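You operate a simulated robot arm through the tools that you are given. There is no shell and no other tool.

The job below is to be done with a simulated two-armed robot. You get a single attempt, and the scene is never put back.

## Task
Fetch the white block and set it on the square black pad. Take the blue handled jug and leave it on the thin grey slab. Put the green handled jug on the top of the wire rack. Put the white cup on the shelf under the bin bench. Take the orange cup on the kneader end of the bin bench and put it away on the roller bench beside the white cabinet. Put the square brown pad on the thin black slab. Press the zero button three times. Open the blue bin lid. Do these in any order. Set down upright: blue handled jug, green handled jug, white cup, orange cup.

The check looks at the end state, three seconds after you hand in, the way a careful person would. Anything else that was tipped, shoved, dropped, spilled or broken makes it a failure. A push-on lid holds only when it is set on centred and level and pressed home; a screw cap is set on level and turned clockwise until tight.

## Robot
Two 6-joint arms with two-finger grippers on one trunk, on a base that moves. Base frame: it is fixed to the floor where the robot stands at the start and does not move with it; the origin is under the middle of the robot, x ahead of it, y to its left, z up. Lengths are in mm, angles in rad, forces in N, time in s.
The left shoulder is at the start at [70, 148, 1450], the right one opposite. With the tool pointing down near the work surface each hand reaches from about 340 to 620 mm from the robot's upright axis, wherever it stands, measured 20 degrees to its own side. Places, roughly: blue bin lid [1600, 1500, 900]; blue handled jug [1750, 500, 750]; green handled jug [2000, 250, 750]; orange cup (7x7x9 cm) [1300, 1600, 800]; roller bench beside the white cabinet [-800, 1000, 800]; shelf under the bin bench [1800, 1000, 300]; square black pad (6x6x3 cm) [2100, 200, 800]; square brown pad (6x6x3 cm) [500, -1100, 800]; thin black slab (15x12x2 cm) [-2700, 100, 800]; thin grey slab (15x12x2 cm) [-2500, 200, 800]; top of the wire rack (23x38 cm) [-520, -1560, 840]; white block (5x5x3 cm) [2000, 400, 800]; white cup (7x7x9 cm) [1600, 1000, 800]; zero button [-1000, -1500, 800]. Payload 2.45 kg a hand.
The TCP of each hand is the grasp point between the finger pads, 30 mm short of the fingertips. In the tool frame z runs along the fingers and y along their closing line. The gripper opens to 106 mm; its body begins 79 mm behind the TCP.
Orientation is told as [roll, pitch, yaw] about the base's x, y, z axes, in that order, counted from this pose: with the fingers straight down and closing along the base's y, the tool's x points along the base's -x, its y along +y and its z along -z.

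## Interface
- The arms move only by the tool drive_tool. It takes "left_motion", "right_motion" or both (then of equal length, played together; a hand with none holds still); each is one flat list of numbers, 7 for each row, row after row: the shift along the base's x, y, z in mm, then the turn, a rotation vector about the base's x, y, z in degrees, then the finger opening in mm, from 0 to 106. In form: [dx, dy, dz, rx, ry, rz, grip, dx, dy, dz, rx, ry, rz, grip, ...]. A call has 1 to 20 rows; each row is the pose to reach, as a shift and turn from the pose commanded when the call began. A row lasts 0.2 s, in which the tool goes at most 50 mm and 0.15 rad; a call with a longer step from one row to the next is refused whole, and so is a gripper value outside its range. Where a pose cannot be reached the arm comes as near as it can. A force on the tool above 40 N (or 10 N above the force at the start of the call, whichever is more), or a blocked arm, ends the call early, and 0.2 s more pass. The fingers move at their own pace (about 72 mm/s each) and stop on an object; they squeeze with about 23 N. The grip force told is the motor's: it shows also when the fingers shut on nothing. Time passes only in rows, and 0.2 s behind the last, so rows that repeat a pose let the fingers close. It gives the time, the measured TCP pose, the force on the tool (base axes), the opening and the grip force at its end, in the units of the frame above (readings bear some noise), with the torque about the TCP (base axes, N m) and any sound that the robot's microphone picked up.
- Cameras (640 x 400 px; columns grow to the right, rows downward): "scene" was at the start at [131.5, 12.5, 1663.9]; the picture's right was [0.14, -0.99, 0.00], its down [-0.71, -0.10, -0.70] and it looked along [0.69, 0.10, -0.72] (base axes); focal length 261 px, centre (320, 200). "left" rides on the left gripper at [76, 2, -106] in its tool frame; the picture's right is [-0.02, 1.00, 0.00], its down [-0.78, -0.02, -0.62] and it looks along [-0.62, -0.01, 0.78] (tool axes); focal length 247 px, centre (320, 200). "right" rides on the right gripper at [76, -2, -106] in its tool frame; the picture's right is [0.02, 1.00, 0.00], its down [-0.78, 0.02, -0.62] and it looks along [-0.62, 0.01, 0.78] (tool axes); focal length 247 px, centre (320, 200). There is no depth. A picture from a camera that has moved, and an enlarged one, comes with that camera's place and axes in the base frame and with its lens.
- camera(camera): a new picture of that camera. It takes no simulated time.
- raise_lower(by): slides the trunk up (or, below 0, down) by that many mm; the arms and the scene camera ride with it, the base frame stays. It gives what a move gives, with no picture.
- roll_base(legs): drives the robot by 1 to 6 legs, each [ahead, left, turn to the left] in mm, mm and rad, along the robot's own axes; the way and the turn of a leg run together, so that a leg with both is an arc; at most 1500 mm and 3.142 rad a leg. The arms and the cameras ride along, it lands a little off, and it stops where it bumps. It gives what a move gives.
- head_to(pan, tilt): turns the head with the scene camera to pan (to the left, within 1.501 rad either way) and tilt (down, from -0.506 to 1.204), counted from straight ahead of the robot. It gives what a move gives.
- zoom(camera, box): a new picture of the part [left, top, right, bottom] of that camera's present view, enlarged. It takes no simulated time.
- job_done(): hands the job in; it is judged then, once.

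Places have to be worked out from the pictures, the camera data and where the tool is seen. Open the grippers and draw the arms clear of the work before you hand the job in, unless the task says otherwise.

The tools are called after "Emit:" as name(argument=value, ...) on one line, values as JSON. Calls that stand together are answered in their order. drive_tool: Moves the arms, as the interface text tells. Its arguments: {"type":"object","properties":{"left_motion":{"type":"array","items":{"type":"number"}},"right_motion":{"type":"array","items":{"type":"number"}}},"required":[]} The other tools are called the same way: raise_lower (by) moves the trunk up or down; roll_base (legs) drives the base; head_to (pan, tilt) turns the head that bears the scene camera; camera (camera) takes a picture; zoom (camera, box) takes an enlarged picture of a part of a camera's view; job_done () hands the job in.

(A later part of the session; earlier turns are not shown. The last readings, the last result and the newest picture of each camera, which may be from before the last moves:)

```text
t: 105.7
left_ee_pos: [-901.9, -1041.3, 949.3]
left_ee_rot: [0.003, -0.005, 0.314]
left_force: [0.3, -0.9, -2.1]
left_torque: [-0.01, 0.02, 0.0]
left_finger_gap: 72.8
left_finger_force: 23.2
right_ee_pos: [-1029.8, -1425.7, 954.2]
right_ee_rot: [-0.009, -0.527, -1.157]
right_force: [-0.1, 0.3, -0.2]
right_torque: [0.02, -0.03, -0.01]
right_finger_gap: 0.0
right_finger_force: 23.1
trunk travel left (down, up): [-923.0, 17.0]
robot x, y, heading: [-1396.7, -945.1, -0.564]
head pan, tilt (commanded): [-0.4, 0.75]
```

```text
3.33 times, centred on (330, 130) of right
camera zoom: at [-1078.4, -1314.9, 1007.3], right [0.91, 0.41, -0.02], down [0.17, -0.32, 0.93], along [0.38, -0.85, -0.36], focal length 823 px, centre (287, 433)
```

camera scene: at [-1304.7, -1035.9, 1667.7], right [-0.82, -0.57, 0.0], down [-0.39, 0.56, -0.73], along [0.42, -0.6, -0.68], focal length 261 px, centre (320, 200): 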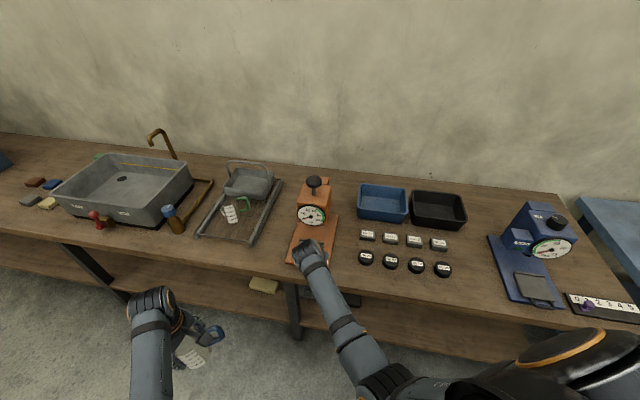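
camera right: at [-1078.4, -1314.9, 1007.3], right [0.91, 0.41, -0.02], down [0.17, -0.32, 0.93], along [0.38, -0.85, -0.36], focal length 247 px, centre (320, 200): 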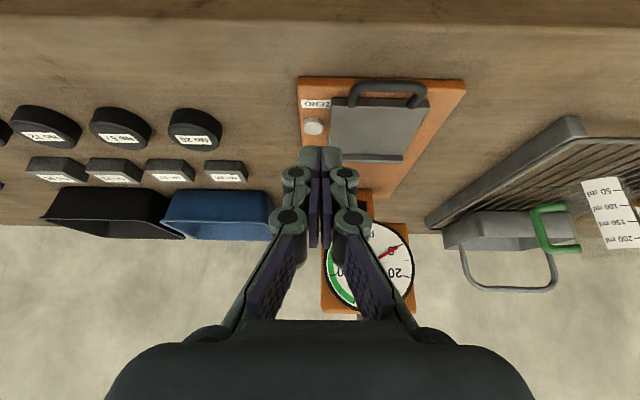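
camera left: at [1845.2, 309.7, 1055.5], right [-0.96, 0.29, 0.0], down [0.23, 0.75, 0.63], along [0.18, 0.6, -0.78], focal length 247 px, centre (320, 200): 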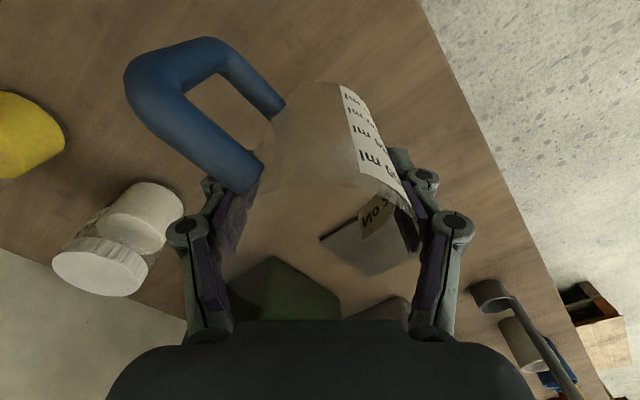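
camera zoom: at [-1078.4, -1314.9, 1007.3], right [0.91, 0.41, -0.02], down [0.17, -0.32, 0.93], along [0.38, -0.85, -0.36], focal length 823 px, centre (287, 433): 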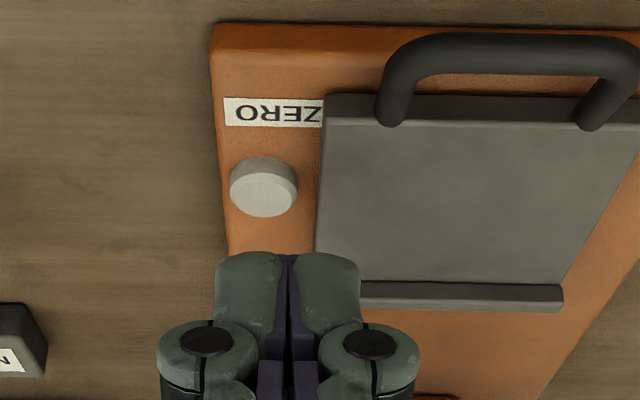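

Triangulation puts the button top at about [-989, -1537, 824]. I lower the hand to z ~892 while still in front, then bring the base 75 mm nearer.

Emit:
drive_tool(right_motion=[0, 0, -31, 0, 0, 0, 0, 0, 0, -62, 0, 0, 0, 0])

Emit:
roll_base(legs=[[62, -43, 0]])

Emit:
zoom(camera="right", box=[240, 60, 400, 220])

```text
t: 106.3
left_ee_pos: [-901.2, -1041.5, 949.1]
left_ee_rot: [0.003, -0.006, 0.313]
left_force: [-0.4, -0.6, -0.9]
left_torque: [0.04, 0.02, 0.01]
left_finger_gap: 72.6
left_finger_force: 22.7
right_ee_pos: [-1032.4, -1422.7, 890.0]
right_ee_rot: [-0.009, -0.524, -1.158]
right_force: [-0.1, -0.5, 0.1]
right_torque: [0.04, 0.0, 0.01]
right_finger_gap: 0.1
right_finger_force: 23.0
trunk travel left (down, up): [-923.0, 17.0]
robot x, y, heading: [-1396.3, -941.5, -0.564]
head pan, tilt (commanded): [-0.4, 0.75]
```

```text
t: 107.4
left_ee_pos: [-873.8, -1106.8, 950.4]
left_ee_rot: [0.001, -0.005, 0.313]
left_force: [0.5, 0.1, 0.1]
left_torque: [-0.04, -0.03, 0.01]
left_finger_gap: 72.8
left_finger_force: 23.4
right_ee_pos: [-1004.4, -1489.3, 893.6]
right_ee_rot: [-0.008, -0.53, -1.158]
right_force: [0.3, 0.3, -0.5]
right_torque: [-0.03, -0.01, 0.02]
right_finger_gap: 0.0
right_finger_force: 22.8
trunk travel left (down, up): [-923.0, 17.0]
robot x, y, heading: [-1366.4, -1008.1, -0.566]
head pan, tilt (commanded): [-0.4, 0.75]
```

```text
2.50 times, centred on (320, 140) of right
camera zoom: at [-1052.2, -1379.6, 946.8], right [0.91, 0.41, -0.02], down [0.17, -0.32, 0.93], along [0.38, -0.85, -0.36], focal length 617 px, centre (320, 350)
```

zoom: 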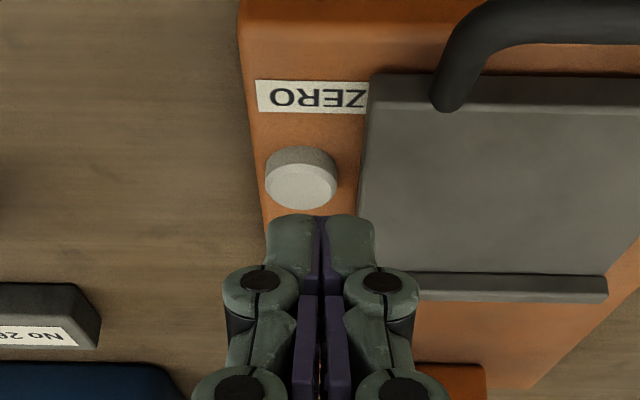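

The button estimate holds ([-989, -1536]). I move the base another 40 mm in, and then place the fingertip over the button.

Emit:
roll_base(legs=[[33, -23, 0]])

Emit:
zoom(camera="right", box=[240, 60, 400, 220])

```text
t: 108.2
left_ee_pos: [-860.0, -1143.1, 950.5]
left_ee_rot: [0.0, -0.007, 0.314]
left_force: [-0.4, 1.0, -1.7]
left_torque: [-0.05, -0.03, 0.0]
left_finger_gap: 72.8
left_finger_force: 22.9
right_ee_pos: [-989.6, -1525.7, 893.4]
right_ee_rot: [-0.008, -0.53, -1.159]
right_force: [0.2, 0.4, 0.0]
right_torque: [-0.03, 0.02, -0.04]
right_finger_gap: 0.0
right_finger_force: 22.7
trunk travel left (down, up): [-923.0, 17.0]
robot x, y, heading: [-1350.8, -1046.3, -0.568]
head pan, tilt (commanded): [-0.4, 0.75]
```

```text
2.50 times, centred on (320, 140) of right
camera zoom: at [-1037.0, -1415.5, 947.0], right [0.91, 0.41, -0.02], down [0.17, -0.32, 0.93], along [0.38, -0.85, -0.36], focal length 617 px, centre (320, 350)
```

zoom: 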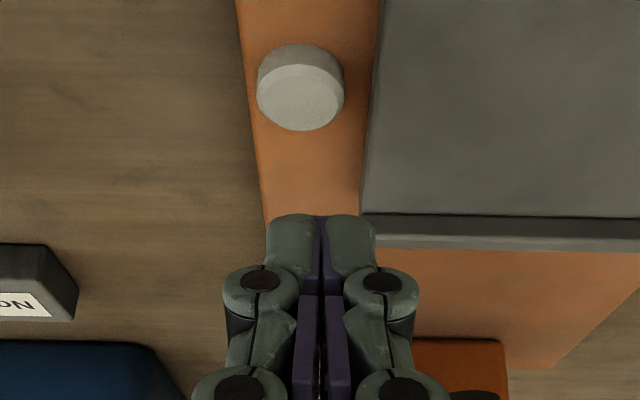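

The button is ~10 mm ahead of the TCP; I shift a few mm and lower so the fingertip is just above it, then check.

Emit:
drive_tool(right_motion=[-7.1, 2.6, 0, 0, 0, 0, 0, -7.1, 2.6, -10, 0, 0, 0, 0, -7.1, 2.6, -16, 0, 0, 0, 0, -7.1, 2.6, -16, 0, 0, 0, 0])

Emit:
zoom(camera="right", box=[240, 60, 400, 220])

Emit:
camera(camera="scene")

```text
t: 109.2
left_ee_pos: [-859.5, -1146.5, 949.0]
left_ee_rot: [0.005, -0.004, 0.315]
left_force: [-0.1, 0.8, -1.8]
left_torque: [0.0, -0.01, 0.0]
left_finger_gap: 73.0
left_finger_force: 23.0
right_ee_pos: [-994.6, -1526.8, 874.7]
right_ee_rot: [-0.008, -0.525, -1.159]
right_force: [0.9, 0.0, -0.5]
right_torque: [0.0, 0.0, 0.02]
right_finger_gap: 0.2
right_finger_force: 23.1
trunk travel left (down, up): [-923.0, 17.0]
robot x, y, heading: [-1351.2, -1047.1, -0.568]
head pan, tilt (commanded): [-0.4, 0.75]
```

```text
2.50 times, centred on (320, 140) of right
camera zoom: at [-1042.1, -1417.3, 928.5], right [0.91, 0.41, -0.02], down [0.17, -0.33, 0.93], along [0.38, -0.85, -0.37], focal length 617 px, centre (320, 350)
```

zoom: 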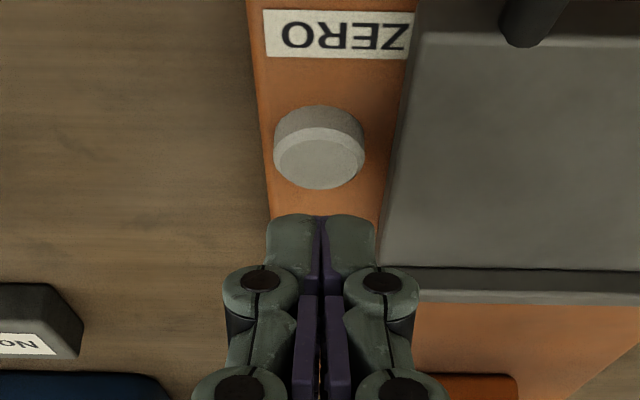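

```text
taken
camera scene: at [-1260.4, -1142.9, 1667.7], right [-0.82, -0.57, 0.0], down [-0.39, 0.56, -0.73], along [0.42, -0.6, -0.68], focal length 261 px, centre (320, 200)
```

scene: 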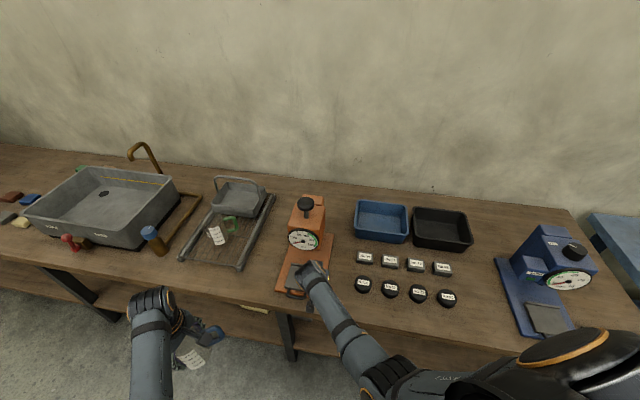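

The fingertip column is aligned with the button. I lower in 2 mm steps until I feel contact.

Emit:
drive_tool(right_motion=[0, 0, -2, 0, 0, 0, 0, 0, 0, -4, 0, 0, 0, 0, 0, 0, -6, 0, 0, 0, 0, 0, 0, -6, 0, 0, 0, 0])

Emit:
zoom(camera="right", box=[240, 60, 400, 220])

Emit:
zoom(camera="scene", box=[270, 240, 350, 310])

```text
t: 110.2
left_ee_pos: [-858.2, -1148.0, 949.0]
left_ee_rot: [0.007, -0.005, 0.314]
left_force: [0.6, 0.7, -2.2]
left_torque: [0.01, 0.0, 0.01]
left_finger_gap: 72.7
left_finger_force: 23.5
right_ee_pos: [-994.8, -1525.8, 868.8]
right_ee_rot: [-0.009, -0.525, -1.16]
right_force: [-0.4, -0.3, -0.6]
right_torque: [0.0, 0.0, 0.01]
right_finger_gap: 0.0
right_finger_force: 22.6
trunk travel left (down, up): [-923.0, 17.0]
robot x, y, heading: [-1355.6, -1045.9, -0.566]
head pan, tilt (commanded): [-0.4, 0.75]
```

```text
2.50 times, centred on (320, 140) of right
camera zoom: at [-1042.2, -1417.1, 922.1], right [0.91, 0.41, -0.02], down [0.17, -0.33, 0.93], along [0.38, -0.85, -0.37], focal length 617 px, centre (320, 350)
```

zoom: 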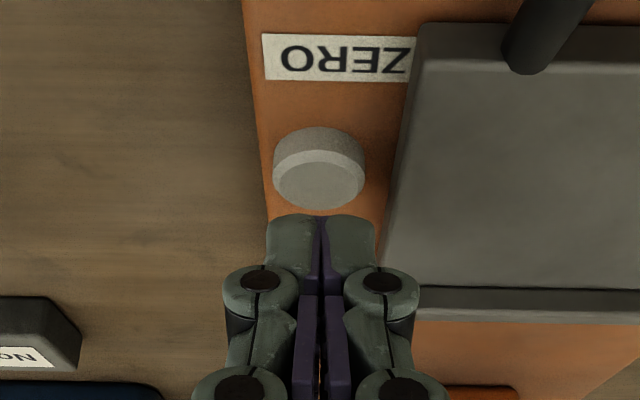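

```text
5.71 times, centred on (310, 275) of scene
camera zoom: at [-1260.2, -1142.9, 1667.6], right [-0.82, -0.57, 0.0], down [-0.39, 0.56, -0.73], along [0.41, -0.6, -0.68], focal length 1492 px, centre (377, -229)
```

zoom: 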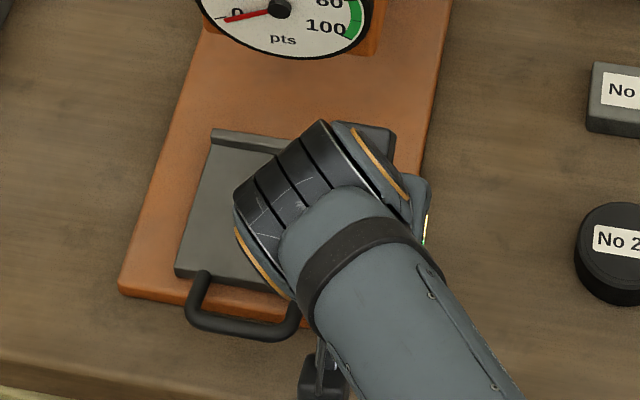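

No contact yet at z 868.8. I continue downward in 1.5–2 mm steps.

Emit:
drive_tool(right_motion=[0, 0, -1.5, 0, 0, 0, 0, 0, 0, -3, 0, 0, 0, 0, 0, 0, -4.5, 0, 0, 0, 0, 0, 0, -4.5, 0, 0, 0, 0])

Emit:
zoom(camera="right", box=[240, 60, 400, 220])

```text
t: 111.2
left_ee_pos: [-859.1, -1146.5, 950.2]
left_ee_rot: [0.004, -0.006, 0.314]
left_force: [-0.7, -0.6, -0.6]
left_torque: [0.07, 0.01, -0.01]
left_finger_gap: 72.5
left_finger_force: 23.5
right_ee_pos: [-995.8, -1525.4, 863.6]
right_ee_rot: [-0.008, -0.525, -1.16]
right_force: [0.8, -0.5, 0.3]
right_torque: [-0.01, -0.04, 0.04]
right_finger_gap: 0.0
right_finger_force: 23.7
trunk travel left (down, up): [-923.0, 17.0]
robot x, y, heading: [-1349.3, -1049.5, -0.568]
head pan, tilt (commanded): [-0.4, 0.75]
```

```text
2.50 times, centred on (320, 140) of right
camera zoom: at [-1042.8, -1416.8, 918.0], right [0.91, 0.41, -0.02], down [0.17, -0.33, 0.93], along [0.38, -0.85, -0.37], focal length 617 px, centre (320, 350)
```

zoom: 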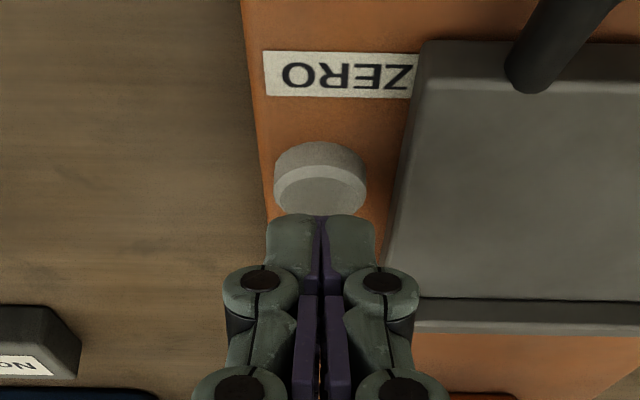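

The tip is now just over the button's far half. I continue a few more mm.

Emit:
drive_tool(right_motion=[0, 0, -1.5, 0, 0, 0, 0, 0, 0, -3, 0, 0, 0, 0, 0, 0, -4.5, 0, 0, 0, 0, 0, 0, -4.5, 0, 0, 0, 0])

Emit:
zoom(camera="right", box=[240, 60, 400, 220])

```text
t: 112.2
left_ee_pos: [-858.5, -1146.1, 949.3]
left_ee_rot: [0.004, -0.005, 0.314]
left_force: [0.4, 0.8, -1.6]
left_torque: [-0.07, 0.0, -0.04]
left_finger_gap: 72.8
left_finger_force: 23.1
right_ee_pos: [-994.2, -1526.0, 859.7]
right_ee_rot: [-0.01, -0.525, -1.159]
right_force: [-1.2, 0.9, 0.0]
right_torque: [0.03, 0.01, 0.01]
right_finger_gap: 0.0
right_finger_force: 23.1
trunk travel left (down, up): [-923.0, 17.0]
robot x, y, heading: [-1351.6, -1049.1, -0.57]
head pan, tilt (commanded): [-0.4, 0.75]
```

```text
2.50 times, centred on (320, 140) of right
camera zoom: at [-1042.6, -1416.5, 913.7], right [0.91, 0.41, -0.02], down [0.17, -0.33, 0.93], along [0.38, -0.85, -0.37], focal length 617 px, centre (320, 350)
```

zoom: 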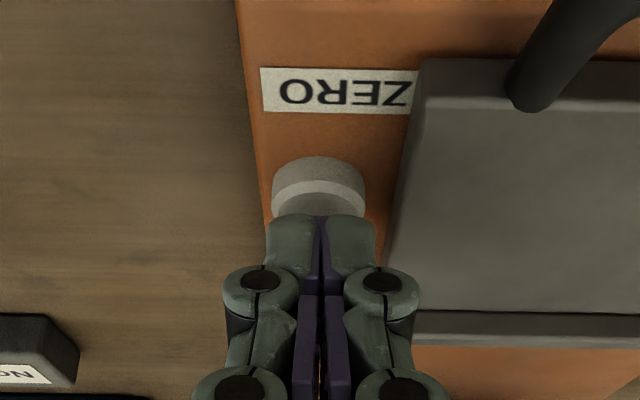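

Still no force. I continue lowering.

Emit:
drive_tool(right_motion=[0, 0, -1.5, 0, 0, 0, 0, 0, 0, -3, 0, 0, 0, 0, 0, 0, -4.5, 0, 0, 0, 0, 0, 0, -4.5, 0, 0, 0, 0])

Emit:
zoom(camera="right", box=[240, 60, 400, 220])

```text
t: 113.2
left_ee_pos: [-858.7, -1146.8, 949.0]
left_ee_rot: [0.006, -0.004, 0.314]
left_force: [-0.2, 1.3, -1.0]
left_torque: [0.02, 0.03, 0.01]
left_finger_gap: 73.0
left_finger_force: 23.4
right_ee_pos: [-994.7, -1526.6, 855.2]
right_ee_rot: [-0.008, -0.527, -1.159]
right_force: [0.0, 0.0, -0.2]
right_torque: [0.0, -0.03, -0.02]
right_finger_gap: 0.0
right_finger_force: 22.8
trunk travel left (down, up): [-923.0, 17.0]
robot x, y, heading: [-1350.5, -1048.5, -0.569]
head pan, tilt (commanded): [-0.4, 0.75]
```

```text
2.50 times, centred on (320, 140) of right
camera zoom: at [-1042.6, -1416.2, 909.2], right [0.91, 0.41, -0.02], down [0.17, -0.33, 0.93], along [0.38, -0.85, -0.37], focal length 617 px, centre (320, 350)
```

zoom: 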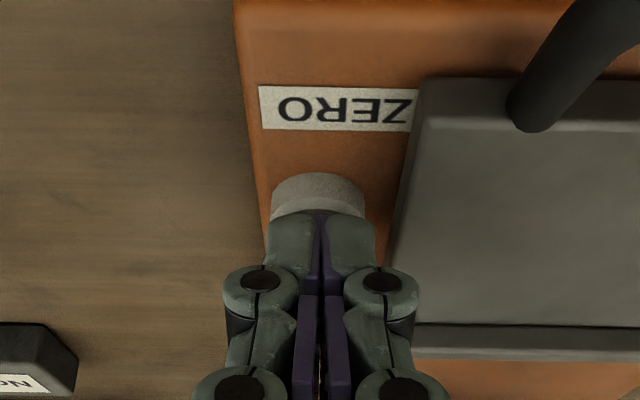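

The tip covers the button top. I continue until force shows.

Emit:
drive_tool(right_motion=[0, 0, -1.5, 0, 0, 0, 0, 0, 0, -3, 0, 0, 0, 0, 0, 0, -4.5, 0, 0, 0, 0, 0, 0, -4.5, 0, 0, 0, 0])

Emit:
zoom(camera="right", box=[240, 60, 400, 220])

```text
t: 114.2
left_ee_pos: [-859.5, -1145.8, 949.8]
left_ee_rot: [0.006, -0.004, 0.315]
left_force: [0.2, 0.6, -2.1]
left_torque: [0.02, 0.02, -0.01]
left_finger_gap: 72.9
left_finger_force: 22.4
right_ee_pos: [-996.1, -1526.7, 850.9]
right_ee_rot: [-0.008, -0.526, -1.159]
right_force: [0.0, -0.8, 2.6]
right_torque: [-0.06, -0.06, -0.01]
right_finger_gap: 6.0
right_finger_force: 28.5
trunk travel left (down, up): [-923.0, 17.0]
robot x, y, heading: [-1350.7, -1050.2, -0.571]
head pan, tilt (commanded): [-0.4, 0.75]
heard: click
```

```text
2.50 times, centred on (320, 140) of right
camera zoom: at [-1042.4, -1416.6, 904.8], right [0.91, 0.41, -0.02], down [0.17, -0.33, 0.93], along [0.38, -0.85, -0.37], focal length 617 px, centre (320, 350)
```

zoom: 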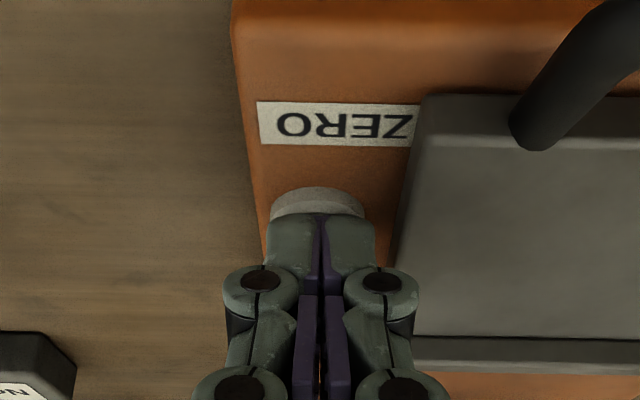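

I heard one click: the first press. I release by lifting 10 mm, then press the second time the same way.

Emit:
drive_tool(right_motion=[0, 0, 4, 0, 0, 0, 0, 0, 0, 8, 0, 0, 0, 0, 0, 0, 11, 0, 0, 0, 0, 0, 0, 11, 0, 0, 0, 0])

Emit:
zoom(camera="right", box=[240, 60, 400, 220])

```text
t: 115.2
left_ee_pos: [-859.4, -1146.8, 949.1]
left_ee_rot: [0.004, -0.006, 0.315]
left_force: [0.5, -0.2, -1.2]
left_torque: [0.01, 0.0, 0.0]
left_finger_gap: 72.7
left_finger_force: 22.9
right_ee_pos: [-994.2, -1526.4, 861.6]
right_ee_rot: [-0.009, -0.523, -1.159]
right_force: [0.1, -0.1, 0.5]
right_torque: [0.03, 0.01, -0.03]
right_finger_gap: 0.0
right_finger_force: 28.8
trunk travel left (down, up): [-923.0, 17.0]
robot x, y, heading: [-1353.9, -1046.0, -0.566]
head pan, tilt (commanded): [-0.4, 0.75]
```

```text
2.50 times, centred on (320, 140) of right
camera zoom: at [-1042.2, -1416.1, 915.5], right [0.91, 0.41, -0.02], down [0.17, -0.33, 0.93], along [0.38, -0.85, -0.37], focal length 617 px, centre (320, 350)
```

zoom: 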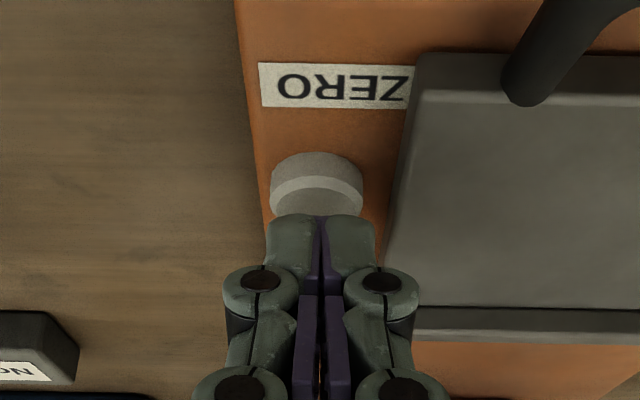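

The button has come back up. I press it the second time.

Emit:
drive_tool(right_motion=[0, 0, -4, 0, 0, 0, 0, 0, 0, -7, 0, 0, 0, 0, 0, 0, -9, 0, 0, 0, 0, 0, 0, -11, 0, 0, 0, 0, 0, 0, -11, 0, 0, 0, 0])

```text
t: 116.5
left_ee_pos: [-858.4, -1145.5, 948.3]
left_ee_rot: [0.007, -0.005, 0.317]
left_force: [-0.4, 0.4, -1.0]
left_torque: [0.03, -0.04, 0.04]
left_finger_gap: 72.8
left_finger_force: 23.2
right_ee_pos: [-994.5, -1525.7, 851.3]
right_ee_rot: [-0.008, -0.526, -1.159]
right_force: [1.4, 0.7, 4.3]
right_torque: [-0.01, -0.03, -0.03]
right_finger_gap: 6.0
right_finger_force: 28.9
trunk travel left (down, up): [-923.0, 17.0]
robot x, y, heading: [-1354.3, -1048.4, -0.565]
head pan, tilt (commanded): [-0.4, 0.75]
heard: click
```

Second click heard. I release again.

Emit:
drive_tool(right_motion=[0, 0, 4, 0, 0, 0, 0, 0, 0, 8, 0, 0, 0, 0, 0, 0, 11, 0, 0, 0, 0, 0, 0, 11, 0, 0, 0, 0])

Emit:
drive_tool(right_motion=[0, 0, -4, 0, 0, 0, 0, 0, 0, -7, 0, 0, 0, 0, 0, 0, -9, 0, 0, 0, 0, 0, 0, -11, 0, 0, 0, 0, 0, 0, -11, 0, 0, 0, 0])

```text
t: 117.5
left_ee_pos: [-860.0, -1147.0, 949.5]
left_ee_rot: [0.005, -0.005, 0.314]
left_force: [-0.2, 0.3, -0.8]
left_torque: [-0.02, -0.02, -0.02]
left_finger_gap: 73.0
left_finger_force: 23.1
right_ee_pos: [-995.6, -1524.6, 862.8]
right_ee_rot: [-0.008, -0.525, -1.159]
right_force: [0.0, 0.3, 0.8]
right_torque: [0.02, 0.01, 0.06]
right_finger_gap: 0.0
right_finger_force: 28.3
trunk travel left (down, up): [-923.0, 17.0]
robot x, y, heading: [-1350.5, -1047.1, -0.562]
head pan, tilt (commanded): [-0.4, 0.75]
```

```text
t: 118.7
left_ee_pos: [-858.7, -1147.7, 949.6]
left_ee_rot: [0.006, -0.004, 0.315]
left_force: [-0.4, -0.5, -0.6]
left_torque: [0.04, 0.0, 0.0]
left_finger_gap: 72.7
left_finger_force: 23.2
right_ee_pos: [-995.3, -1526.3, 851.3]
right_ee_rot: [-0.008, -0.526, -1.16]
right_force: [1.6, 0.0, 3.3]
right_torque: [0.0, -0.1, 0.0]
right_finger_gap: 5.9
right_finger_force: 28.4
trunk travel left (down, up): [-923.0, 17.0]
robot x, y, heading: [-1351.8, -1048.5, -0.561]
head pan, tilt (commanded): [-0.4, 0.75]
heard: click
```

Third click heard; exactly three presses. I lift the hand 40 mm and back the base away from the bench.

Emit:
drive_tool(right_motion=[0, 0, 15, 0, 0, 0, 0, 0, 0, 40, 0, 0, 0, 0])

Emit:
roll_base(legs=[[-210, 143, 0]])

Emit:
camera(camera="scene")

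```text
t: 119.2
left_ee_pos: [-859.3, -1145.7, 948.8]
left_ee_rot: [0.003, -0.005, 0.315]
left_force: [0.0, -0.6, -1.6]
left_torque: [-0.01, -0.06, 0.0]
left_finger_gap: 72.8
left_finger_force: 23.5
right_ee_pos: [-995.8, -1526.2, 890.6]
right_ee_rot: [-0.01, -0.526, -1.158]
right_force: [0.3, 0.7, 0.0]
right_torque: [-0.01, 0.01, 0.0]
right_finger_gap: 0.1
right_finger_force: 28.6
trunk travel left (down, up): [-923.0, 17.0]
robot x, y, heading: [-1352.8, -1048.1, -0.566]
head pan, tilt (commanded): [-0.4, 0.75]
```

```text
t: 121.1
left_ee_pos: [-961.7, -913.9, 947.8]
left_ee_rot: [0.005, -0.006, 0.313]
left_force: [0.0, 0.5, -1.1]
left_torque: [-0.02, 0.01, 0.01]
left_finger_gap: 72.5
left_finger_force: 22.8
right_ee_pos: [-1099.7, -1293.8, 889.2]
right_ee_rot: [-0.009, -0.525, -1.159]
right_force: [-0.4, 0.3, 0.5]
right_torque: [0.0, 0.0, 0.0]
right_finger_gap: 0.3
right_finger_force: 28.8
trunk travel left (down, up): [-923.0, 17.0]
robot x, y, heading: [-1452.8, -813.9, -0.567]
head pan, tilt (commanded): [-0.4, 0.75]
```

```text
taken
camera scene: at [-1363.2, -910.8, 1667.5], right [-0.82, -0.57, 0.0], down [-0.39, 0.56, -0.73], along [0.41, -0.6, -0.68], focal length 261 px, centre (320, 200)
```

scene: 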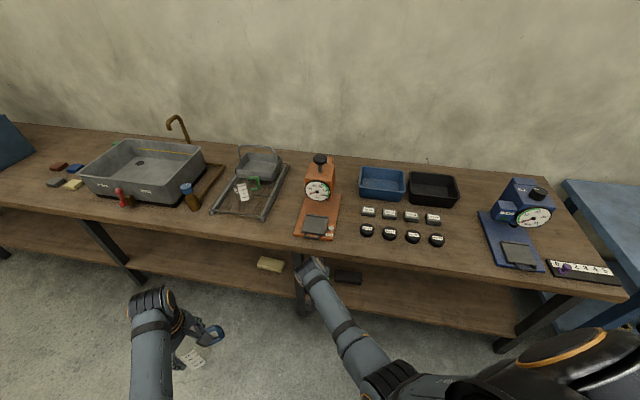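

All is in place. Now the brown pad near [510, -1062]. I first draw the left-hand jug nearer to the robot so it stays clear of the bench, then drive along the bench.

Emit:
drive_tool(left_motion=[-25, 7, -20, 0, 0, 0, 50, -49, 14, -40, 0, 0, 0, 50, -74, 21, -60, 0, 0, 0, 50, -98, 28, -80, 0, 0, 0, 50])

Emit:
roll_base(legs=[[470, 622, 0], [468, 621, 0]])

Emit:
head_to(pan=-0.5, tilt=0.7)

Emit:
camera(camera="scene")

```text
t: 122.1
left_ee_pos: [-1060.3, -883.0, 871.2]
left_ee_rot: [0.006, -0.008, 0.313]
left_force: [-0.4, 0.2, -1.2]
left_torque: [-0.02, -0.05, 0.02]
left_finger_gap: 72.7
left_finger_force: 23.2
right_ee_pos: [-1099.4, -1295.2, 890.5]
right_ee_rot: [-0.007, -0.525, -1.158]
right_force: [-0.1, -0.6, -0.1]
right_torque: [-0.01, -0.03, 0.01]
right_finger_gap: 0.2
right_finger_force: 28.7
trunk travel left (down, up): [-923.0, 17.0]
robot x, y, heading: [-1458.2, -816.9, -0.568]
head pan, tilt (commanded): [-0.4, 0.75]
```

```text
t: 130.1
left_ee_pos: [398.3, -324.3, 870.6]
left_ee_rot: [0.006, -0.008, 0.318]
left_force: [0.4, 0.2, -0.6]
left_torque: [0.0, 0.01, 0.0]
left_finger_gap: 72.6
left_finger_force: 22.6
right_ee_pos: [360.7, -735.3, 890.8]
right_ee_rot: [-0.009, -0.526, -1.154]
right_force: [-0.5, 0.0, 0.2]
right_torque: [0.0, 0.0, -0.01]
right_finger_gap: 0.0
right_finger_force: 28.4
trunk travel left (down, up): [-923.0, 17.0]
robot x, y, heading: [4.0, -256.8, -0.562]
head pan, tilt (commanded): [-0.4, 0.75]
```

```text
t: 130.8
left_ee_pos: [397.7, -324.3, 868.5]
left_ee_rot: [0.006, -0.008, 0.318]
left_force: [-0.1, 0.3, -0.3]
left_torque: [-0.05, 0.03, 0.03]
left_finger_gap: 72.8
left_finger_force: 23.5
right_ee_pos: [361.6, -734.8, 889.7]
right_ee_rot: [-0.009, -0.526, -1.154]
right_force: [-0.6, -0.3, -0.7]
right_torque: [-0.01, 0.04, -0.04]
right_finger_gap: 0.1
right_finger_force: 28.3
trunk travel left (down, up): [-923.0, 17.0]
robot x, y, heading: [1.1, -263.4, -0.563]
head pan, tilt (commanded): [-0.499, 0.7]
```

```text
taken
camera scene: at [88.8, -358.5, 1671.9], right [-0.87, -0.49, 0.0], down [-0.31, 0.56, -0.76], along [0.37, -0.67, -0.64], focal length 261 px, centre (320, 200)
```

scene: 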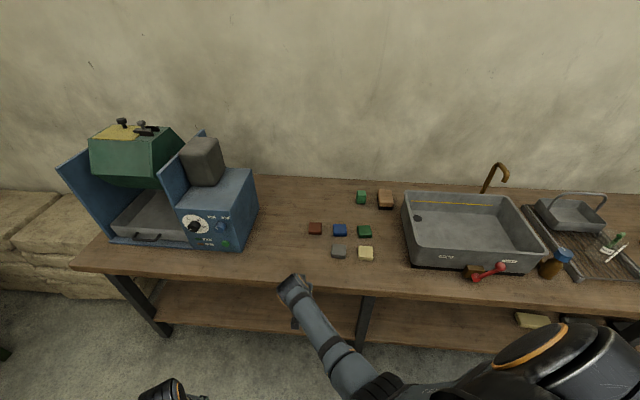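

I zoom in on the group of pads to identify the brown one.

Emit:
zoom(camera="scene", box=[290, 175, 410, 275])

Emit:
camera(camera="right")

```text
4.00 times, centred on (350, 225) of scene
camera zoom: at [88.8, -358.5, 1671.9], right [-0.87, -0.49, 0.0], down [-0.31, 0.56, -0.76], along [0.37, -0.67, -0.64], focal length 1044 px, centre (200, 100)
```

zoom: 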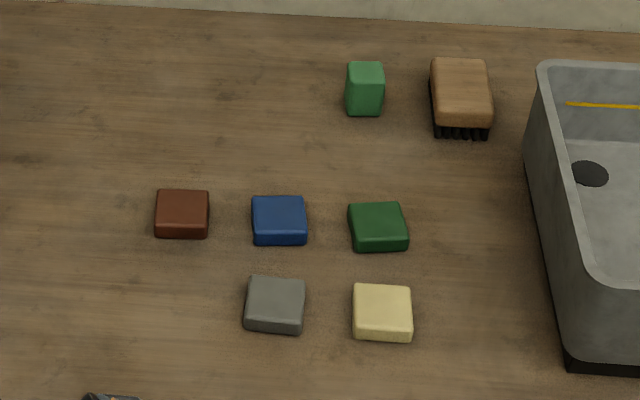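

```text
taken
camera right: at [313.3, -626.3, 944.5], right [0.91, 0.42, -0.02], down [0.17, -0.33, 0.93], along [0.38, -0.85, -0.37], focal length 247 px, centre (320, 200)
```

right: 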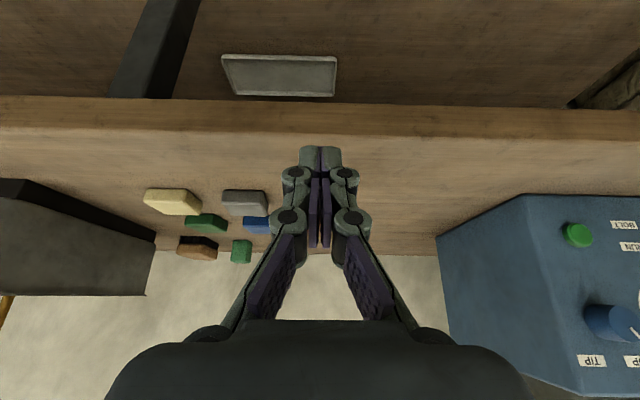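

The brown pad is the reddish-brown one at about [508, -1068] (the tan thing is a brush). I straighten the right hand, open it, and drive toward the bench.

Emit:
drive_tool(right_motion=[0, 0, 10, 5.4, 2.7, 1.1, 30, 0, 0, 20, 10.8, 5.4, 2.2, 60, 0, 0, 30, 16.2, 8.1, 3.2, 90, 0, 0, 40, 21.6, 10.8, 4.3, 106, 0, 0, 45, 27, 13.5, 5.4, 106, 0, 0, 45, 27, 13.5, 5.4, 106])

Emit:
roll_base(legs=[[190, -146, 0]])

Emit:
camera(camera="right")

Emit:
camera(camera="scene")

```text
t: 132.2
left_ee_pos: [398.7, -323.9, 870.1]
left_ee_rot: [0.007, -0.007, 0.319]
left_force: [-0.5, 0.2, -2.1]
left_torque: [0.0, -0.01, -0.02]
left_finger_gap: 72.7
left_finger_force: 23.4
right_ee_pos: [361.4, -734.2, 936.1]
right_ee_rot: [-0.006, 0.002, -1.058]
right_force: [0.1, 0.4, 0.7]
right_torque: [-0.02, -0.01, 0.02]
right_finger_gap: 106.1
right_finger_force: 0.1
trunk travel left (down, up): [-923.0, 17.0]
robot x, y, heading: [5.9, -261.5, -0.559]
head pan, tilt (commanded): [-0.499, 0.7]
```

```text
t: 133.9
left_ee_pos: [478.9, -544.6, 868.9]
left_ee_rot: [0.005, -0.007, 0.324]
left_force: [-0.7, -0.6, -1.8]
left_torque: [0.02, 0.01, -0.01]
left_finger_gap: 72.6
left_finger_force: 22.8
right_ee_pos: [444.5, -955.9, 936.6]
right_ee_rot: [-0.008, -0.002, -1.053]
right_force: [-0.5, 0.0, 0.2]
right_torque: [-0.02, 0.0, 0.03]
right_finger_gap: 106.1
right_finger_force: 0.1
trunk travel left (down, up): [-923.0, 17.0]
robot x, y, heading: [85.2, -483.8, -0.558]
head pan, tilt (commanded): [-0.499, 0.7]
```

```text
taken
camera right: at [406.8, -889.2, 1042.4], right [0.86, 0.51, -0.01], down [0.41, -0.67, 0.62], along [0.31, -0.54, -0.78], focal length 247 px, centre (320, 200)
```

right: 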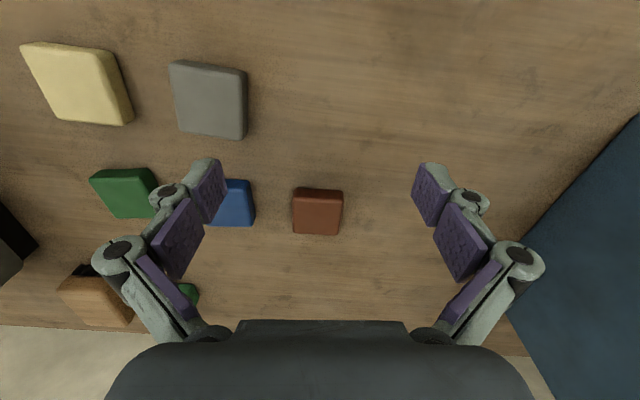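

```text
taken
camera scene: at [169.2, -579.8, 1672.2], right [-0.87, -0.49, 0.0], down [-0.32, 0.56, -0.77], along [0.38, -0.67, -0.64], focal length 261 px, centre (320, 200)
```

scene: 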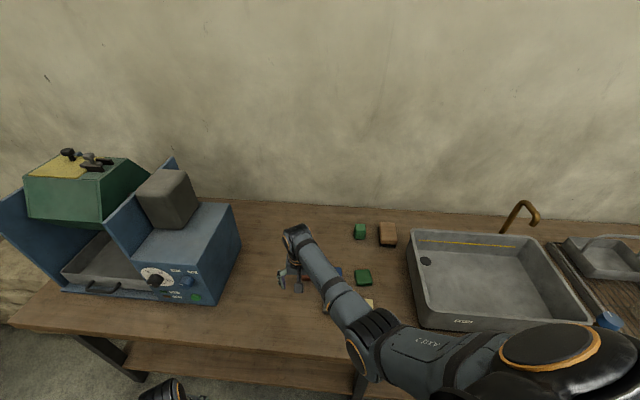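

The brown pad is ~124 mm ahead of the hand and nicely aligned. I roll 95 mm nearer to the bench.

Emit:
roll_base(legs=[[78, -54, 0]])

Emit:
camera(camera="right")

```text
t: 135.1
left_ee_pos: [514.1, -630.5, 869.8]
left_ee_rot: [0.003, -0.009, 0.323]
left_force: [-0.3, 0.2, -1.3]
left_torque: [-0.01, -0.01, 0.01]
left_finger_gap: 72.7
left_finger_force: 23.4
right_ee_pos: [480.4, -1042.0, 936.2]
right_ee_rot: [-0.008, -0.002, -1.053]
right_force: [-0.2, 0.0, 0.2]
right_torque: [-0.07, 0.0, 0.03]
right_finger_gap: 106.2
right_finger_force: 0.0
trunk travel left (down, up): [-923.0, 17.0]
robot x, y, heading: [119.9, -568.2, -0.56]
head pan, tilt (commanded): [-0.499, 0.7]
```

```text
taken
camera right: at [442.5, -975.0, 1043.2], right [0.86, 0.51, -0.01], down [0.41, -0.67, 0.62], along [0.31, -0.54, -0.78], focal length 247 px, centre (320, 200)
```

right: 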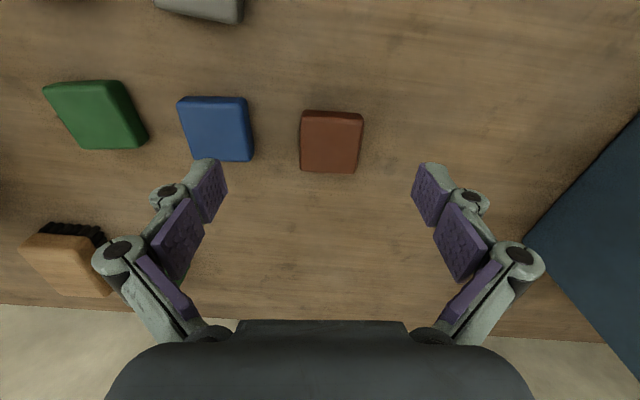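

Brown pad at about [505, -1066], turned ~-3.5° from the hand. I move above it with the fingers at 90 mm and descend part of the way.

Emit:
drive_tool(right_motion=[12, -12, -15, 0, 0, -1.8, 90, 24.5, -24.2, -35, 0, 0, -3.5, 90, 24.5, -24.2, -55, 0, 0, -3.5, 90, 24.5, -24.2, -55, 0, 0, -3.5, 90])

Emit:
camera(camera="right")

```text
t: 136.1
left_ee_pos: [514.8, -631.8, 868.9]
left_ee_rot: [0.008, -0.009, 0.322]
left_force: [-0.1, -0.2, -1.2]
left_torque: [-0.01, 0.02, 0.01]
left_finger_gap: 72.7
left_finger_force: 23.3
right_ee_pos: [501.8, -1062.5, 884.2]
right_ee_rot: [-0.008, -0.002, -1.113]
right_force: [0.0, 0.1, 0.3]
right_torque: [-0.01, 0.0, 0.01]
right_finger_gap: 90.0
right_finger_force: 0.0
right hand out of reach, approached as far as the arm can: row 3, 4
trunk travel left (down, up): [-923.0, 17.0]
robot x, y, heading: [120.4, -570.1, -0.558]
head pan, tilt (commanded): [-0.499, 0.7]
```

```text
taken
camera right: at [467.3, -995.2, 991.3], right [0.89, 0.46, -0.01], down [0.36, -0.69, 0.62], along [0.28, -0.55, -0.78], focal length 247 px, centre (320, 200)
```

right: 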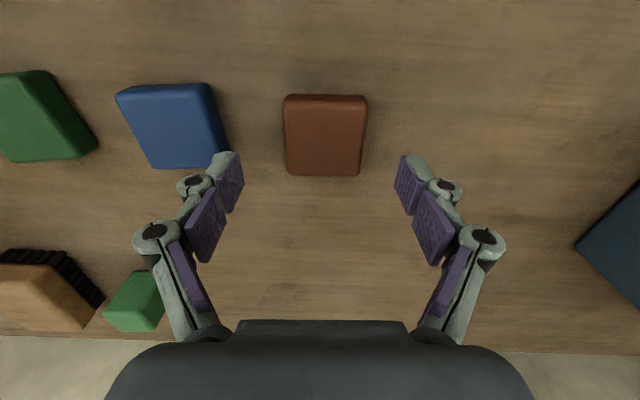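

The arm is at the edge of its reach, but the pad is centred under the hand. I lower the trunk 45 mm to gain reach and come down around the pad.

Emit:
raise_lower(by=-40)

Emit:
drive_tool(right_motion=[0, 0, 0, 0, 0, 0, 90, 0, 0, 0, 0, 0, 0, 90])

Emit:
camera(camera="right")

```text
t: 136.9
left_ee_pos: [516.4, -634.6, 829.2]
left_ee_rot: [0.007, -0.01, 0.322]
left_force: [-0.3, 0.1, -1.4]
left_torque: [-0.02, -0.02, -0.02]
left_finger_gap: 72.6
left_finger_force: 22.9
right_ee_pos: [501.0, -1065.1, 844.3]
right_ee_rot: [-0.007, 0.001, -1.114]
right_force: [-0.7, 0.4, 0.5]
right_torque: [-0.01, 0.0, -0.02]
right_finger_gap: 90.0
right_finger_force: 0.0
trunk travel left (down, up): [-883.0, 57.0]
robot x, y, heading: [117.9, -568.9, -0.556]
head pan, tilt (commanded): [-0.499, 0.7]
```

```text
t: 137.5
left_ee_pos: [515.5, -633.6, 829.5]
left_ee_rot: [0.007, -0.008, 0.321]
left_force: [-0.2, -0.4, -1.0]
left_torque: [-0.01, -0.04, -0.01]
left_finger_gap: 72.7
left_finger_force: 22.9
right_ee_pos: [501.4, -1063.0, 843.6]
right_ee_rot: [-0.006, 0.001, -1.114]
right_force: [0.0, 1.0, -0.5]
right_torque: [-0.02, 0.0, 0.0]
right_finger_gap: 90.2
right_finger_force: 0.0
trunk travel left (down, up): [-883.0, 57.0]
robot x, y, heading: [120.5, -569.2, -0.557]
head pan, tilt (commanded): [-0.499, 0.7]
```

```text
taken
camera right: at [468.0, -995.5, 950.7], right [0.89, 0.46, -0.01], down [0.37, -0.69, 0.62], along [0.28, -0.55, -0.78], focal length 247 px, centre (320, 200)
```

right: 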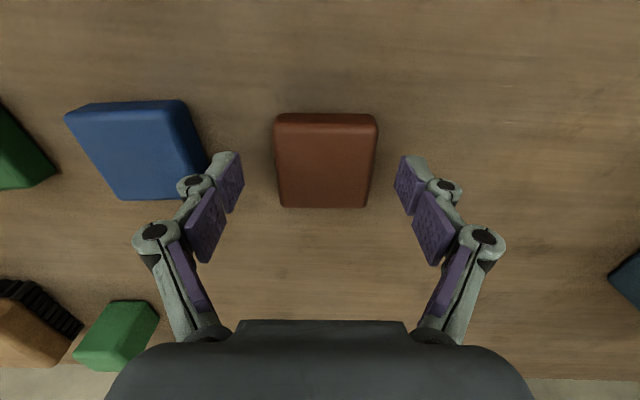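

Well centred. I lower 12 mm more, close on the pad.

Emit:
drive_tool(right_motion=[2.7, 1.3, -6, 0, 0, 0, 90, 2.7, 1.3, -12, 0, 0, 0, 90, 2.7, 1.3, -12, 0, 0, 0, 60, 2.7, 1.3, -12, 0, 0, 0, 40, 2.7, 1.3, -12, 0, 0, 0, 40, 2.7, 1.3, -12, 0, 0, 0, 40])

```text
t: 138.9
left_ee_pos: [515.7, -632.0, 829.8]
left_ee_rot: [0.008, -0.01, 0.323]
left_force: [-1.1, 0.1, -0.4]
left_torque: [0.03, 0.02, -0.01]
left_finger_gap: 72.5
left_finger_force: 22.5
right_ee_pos: [499.4, -1058.0, 837.3]
right_ee_rot: [-0.006, 0.001, -1.113]
right_force: [0.7, 1.8, 9.7]
right_torque: [0.2, 0.01, 0.07]
right_finger_gap: 59.5
right_finger_force: 23.0
right hand out of reach, approached as far as the arm can: row 1, 2, 3, 4, 5, 6
trunk travel left (down, up): [-883.0, 57.0]
robot x, y, heading: [121.9, -570.8, -0.554]
head pan, tilt (commanded): [-0.499, 0.7]
```

The pad is gripped (59.5 mm). I lift by raising the trunk 50 mm.

Emit:
raise_lower(by=55)

Emit:
camera(camera="right")

```text
t: 139.9
left_ee_pos: [517.6, -633.7, 883.3]
left_ee_rot: [0.009, -0.009, 0.323]
left_force: [0.1, 0.5, -0.7]
left_torque: [-0.01, -0.01, -0.01]
left_finger_gap: 72.9
left_finger_force: 22.7
right_ee_pos: [499.4, -1060.8, 891.7]
right_ee_rot: [-0.008, 0.003, -1.114]
right_force: [0.0, 0.5, -1.7]
right_torque: [-0.01, -0.03, 0.02]
right_finger_gap: 59.5
right_finger_force: 23.5
trunk travel left (down, up): [-938.0, 2.0]
robot x, y, heading: [121.8, -568.2, -0.557]
head pan, tilt (commanded): [-0.499, 0.7]
```

```text
taken
camera right: at [465.4, -991.3, 997.4], right [0.89, 0.46, -0.01], down [0.37, -0.69, 0.62], along [0.28, -0.55, -0.79], focal length 247 px, centre (320, 200)
```

right: 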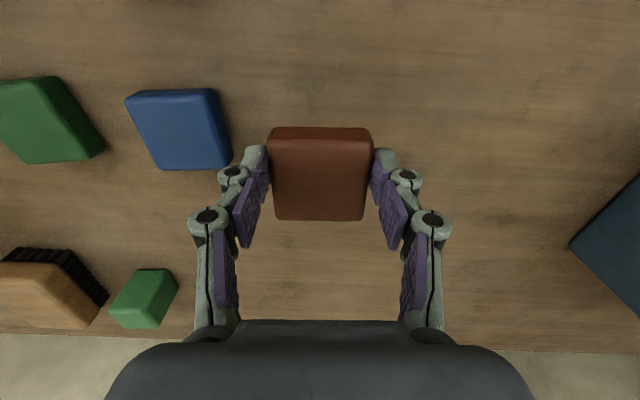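

The brown pad is in the right hand. I back off from the bench, turn square to it, and look along the corridor to the far end of the room.

Emit:
roll_base(legs=[[-369, 257, 0], [0, 0, -0.609]])

Emit:
head_to(pan=-1.4, tilt=0.4)

Emit:
camera(camera="scene")

```text
t: 144.2
left_ee_pos: [233.4, -433.2, 883.5]
left_ee_rot: [0.008, -0.007, -0.285]
left_force: [0.0, -0.6, -1.6]
left_torque: [0.03, -0.04, -0.03]
left_finger_gap: 72.6
left_finger_force: 23.1
right_ee_pos: [-23.8, -773.7, 891.8]
right_ee_rot: [-0.009, 0.0, -1.72]
right_force: [0.5, -1.1, -0.8]
right_torque: [0.05, -0.01, 0.02]
right_finger_gap: 59.4
right_finger_force: 23.4
trunk travel left (down, up): [-938.0, 2.0]
robot x, y, heading: [-54.4, -158.2, -1.165]
head pan, tilt (commanded): [-0.499, 0.7]
```

```text
t: 145.4
left_ee_pos: [234.6, -432.2, 883.1]
left_ee_rot: [0.009, -0.008, -0.284]
left_force: [0.3, -0.7, -1.1]
left_torque: [0.04, -0.01, 0.03]
left_finger_gap: 72.7
left_finger_force: 23.0
right_ee_pos: [-23.4, -772.0, 891.0]
right_ee_rot: [-0.006, 0.001, -1.72]
right_force: [-0.5, -1.0, -1.1]
right_torque: [0.04, 0.03, -0.02]
right_finger_gap: 59.5
right_finger_force: 23.1
trunk travel left (down, up): [-938.0, 2.0]
robot x, y, heading: [-54.9, -157.2, -1.168]
head pan, tilt (commanded): [-1.4, 0.4]
```

```text
taken
camera scene: at [-111.3, -251.5, 1713.8], right [-0.55, 0.84, 0.0], down [0.33, 0.21, -0.92], along [-0.77, -0.5, -0.39], focal length 261 px, centre (320, 200)
```

scene: 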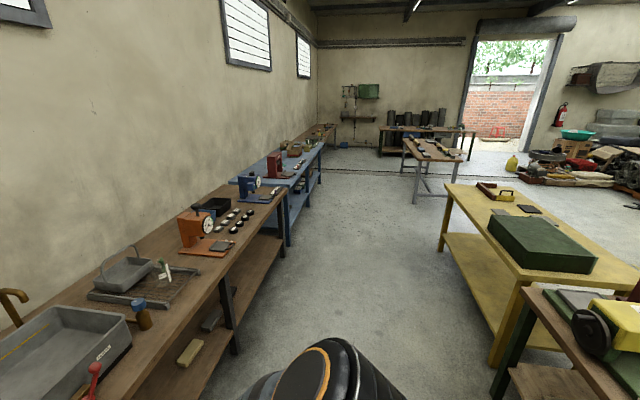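

The corridor is clear. I slide along it past the yellow bench in long legs.

Emit:
roll_base(legs=[[0, -1500, 0], [0, -1500, 0]])

Emit:
camera(camera="scene")

Emit:
head_to(pan=-1.5, tilt=0.7)

Emit:
camera(camera="scene")

```text
t: 160.1
left_ee_pos: [-2553.8, -1644.9, 884.6]
left_ee_rot: [0.009, -0.009, -0.277]
left_force: [-0.6, -0.3, -1.5]
left_torque: [0.0, -0.02, 0.01]
left_finger_gap: 72.5
left_finger_force: 23.0
right_ee_pos: [-2806.8, -1987.1, 893.2]
right_ee_rot: [-0.008, 0.002, -1.713]
right_force: [0.3, 0.7, -1.0]
right_torque: [0.07, 0.04, 0.01]
right_finger_gap: 59.6
right_finger_force: 22.9
trunk travel left (down, up): [-938.0, 2.0]
robot x, y, heading: [-2844.0, -1369.1, -1.158]
head pan, tilt (commanded): [-1.4, 0.4]
```

```text
taken
camera scene: at [-2899.2, -1466.1, 1713.8], right [-0.55, 0.83, 0.0], down [0.32, 0.22, -0.92], along [-0.77, -0.51, -0.39], focal length 261 px, centre (320, 200)
```

scene: 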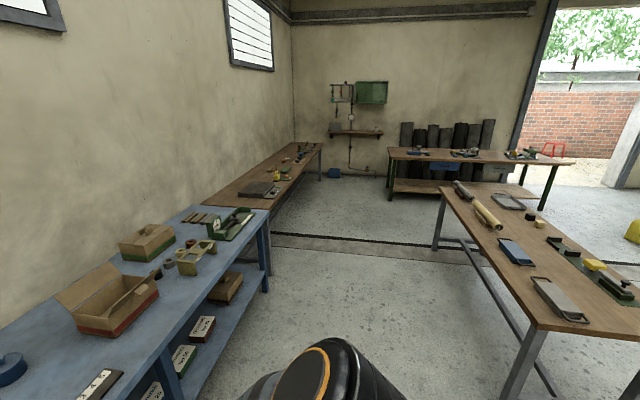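

```text
t: 160.9
left_ee_pos: [-2553.1, -1644.5, 885.1]
left_ee_rot: [0.007, -0.008, -0.275]
left_force: [0.8, 0.4, -0.8]
left_torque: [-0.02, 0.0, 0.02]
left_finger_gap: 72.5
left_finger_force: 22.9
right_ee_pos: [-2807.7, -1987.1, 891.3]
right_ee_rot: [-0.007, 0.002, -1.712]
right_force: [0.1, 0.7, -0.9]
right_torque: [0.01, -0.04, -0.05]
right_finger_gap: 59.3
right_finger_force: 22.9
trunk travel left (down, up): [-938.0, 2.0]
robot x, y, heading: [-2845.1, -1367.5, -1.159]
head pan, tilt (commanded): [-1.499, 0.7]
```

```text
taken
camera scene: at [-2897.9, -1455.0, 1687.0], right [-0.47, 0.88, 0.0], down [0.57, 0.3, -0.77], along [-0.68, -0.36, -0.64], focal length 261 px, centre (320, 200)
```

scene: 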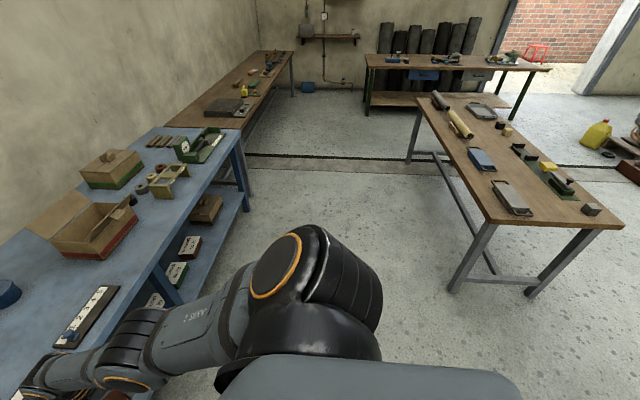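

The table ahead leaves a wide gap at the end of the yellow bench. I turn to face along the corridor, move up to the gap and look to the right, the way I want to go.

Emit:
roll_base(legs=[[0, 0, -1.578], [300, 0, 0]])

Emit:
head_to(pan=-1.4, tilt=0.4)

Emit:
camera(camera="scene")

```text
t: 166.8
left_ee_pos: [-3404.2, -1764.8, 884.0]
left_ee_rot: [0.007, -0.008, -1.878]
left_force: [-0.1, 0.4, -1.0]
left_torque: [-0.04, -0.04, -0.04]
left_finger_gap: 72.4
left_finger_force: 22.6
right_ee_pos: [-3738.9, -1500.2, 891.8]
right_ee_rot: [-0.007, 0.002, 2.973]
right_force: [1.2, -0.5, -0.5]
right_torque: [0.01, -0.02, 0.0]
right_finger_gap: 59.3
right_finger_force: 23.2
trunk travel left (down, up): [-938.0, 2.0]
robot x, y, heading: [-3120.9, -1479.7, -2.756]
head pan, tilt (commanded): [-1.499, 0.7]
```

```text
t: 167.6
left_ee_pos: [-3405.2, -1765.3, 884.5]
left_ee_rot: [0.01, -0.008, -1.876]
left_force: [0.1, -0.2, -1.0]
left_torque: [-0.02, -0.01, 0.03]
left_finger_gap: 72.2
left_finger_force: 22.9
right_ee_pos: [-3740.2, -1502.4, 890.2]
right_ee_rot: [-0.009, 0.004, 2.972]
right_force: [0.3, 0.5, -1.2]
right_torque: [0.01, -0.04, 0.02]
right_finger_gap: 59.6
right_finger_force: 22.7
trunk travel left (down, up): [-938.0, 2.0]
robot x, y, heading: [-3120.2, -1482.7, -2.755]
head pan, tilt (commanded): [-1.4, 0.4]
```

```text
taken
camera scene: at [-3217.8, -1422.4, 1713.7], right [0.85, 0.53, 0.0], down [0.21, -0.33, -0.92], along [-0.49, 0.78, -0.39], focal length 261 px, centre (320, 200)
```

scene: 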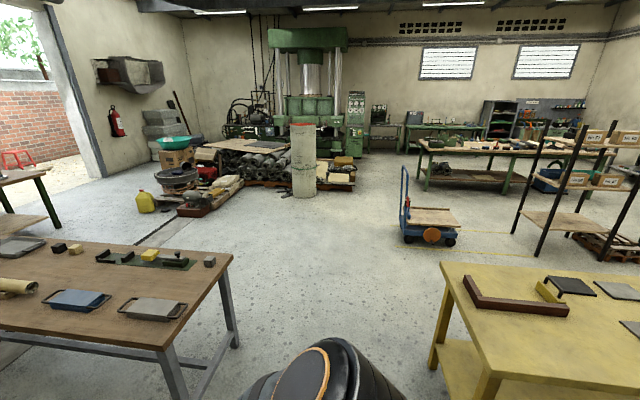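

The lane is clear and the slabs are visible on the yellow bench. I zoom on them to tell the two grey things apart.

Emit:
zoom(camera="scene", box=[430, 240, 640, 400])

```text
2.50 times, centred on (535, 320) of scene
camera zoom: at [-3217.8, -1422.4, 1713.7], right [0.85, 0.53, 0.0], down [0.21, -0.33, -0.92], along [-0.49, 0.78, -0.39], focal length 653 px, centre (-218, -100)
```

zoom: 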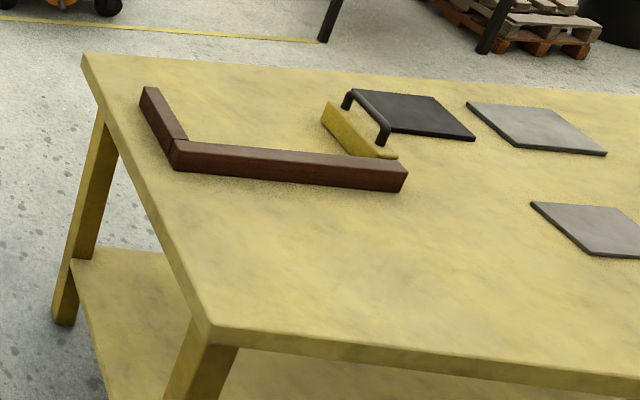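

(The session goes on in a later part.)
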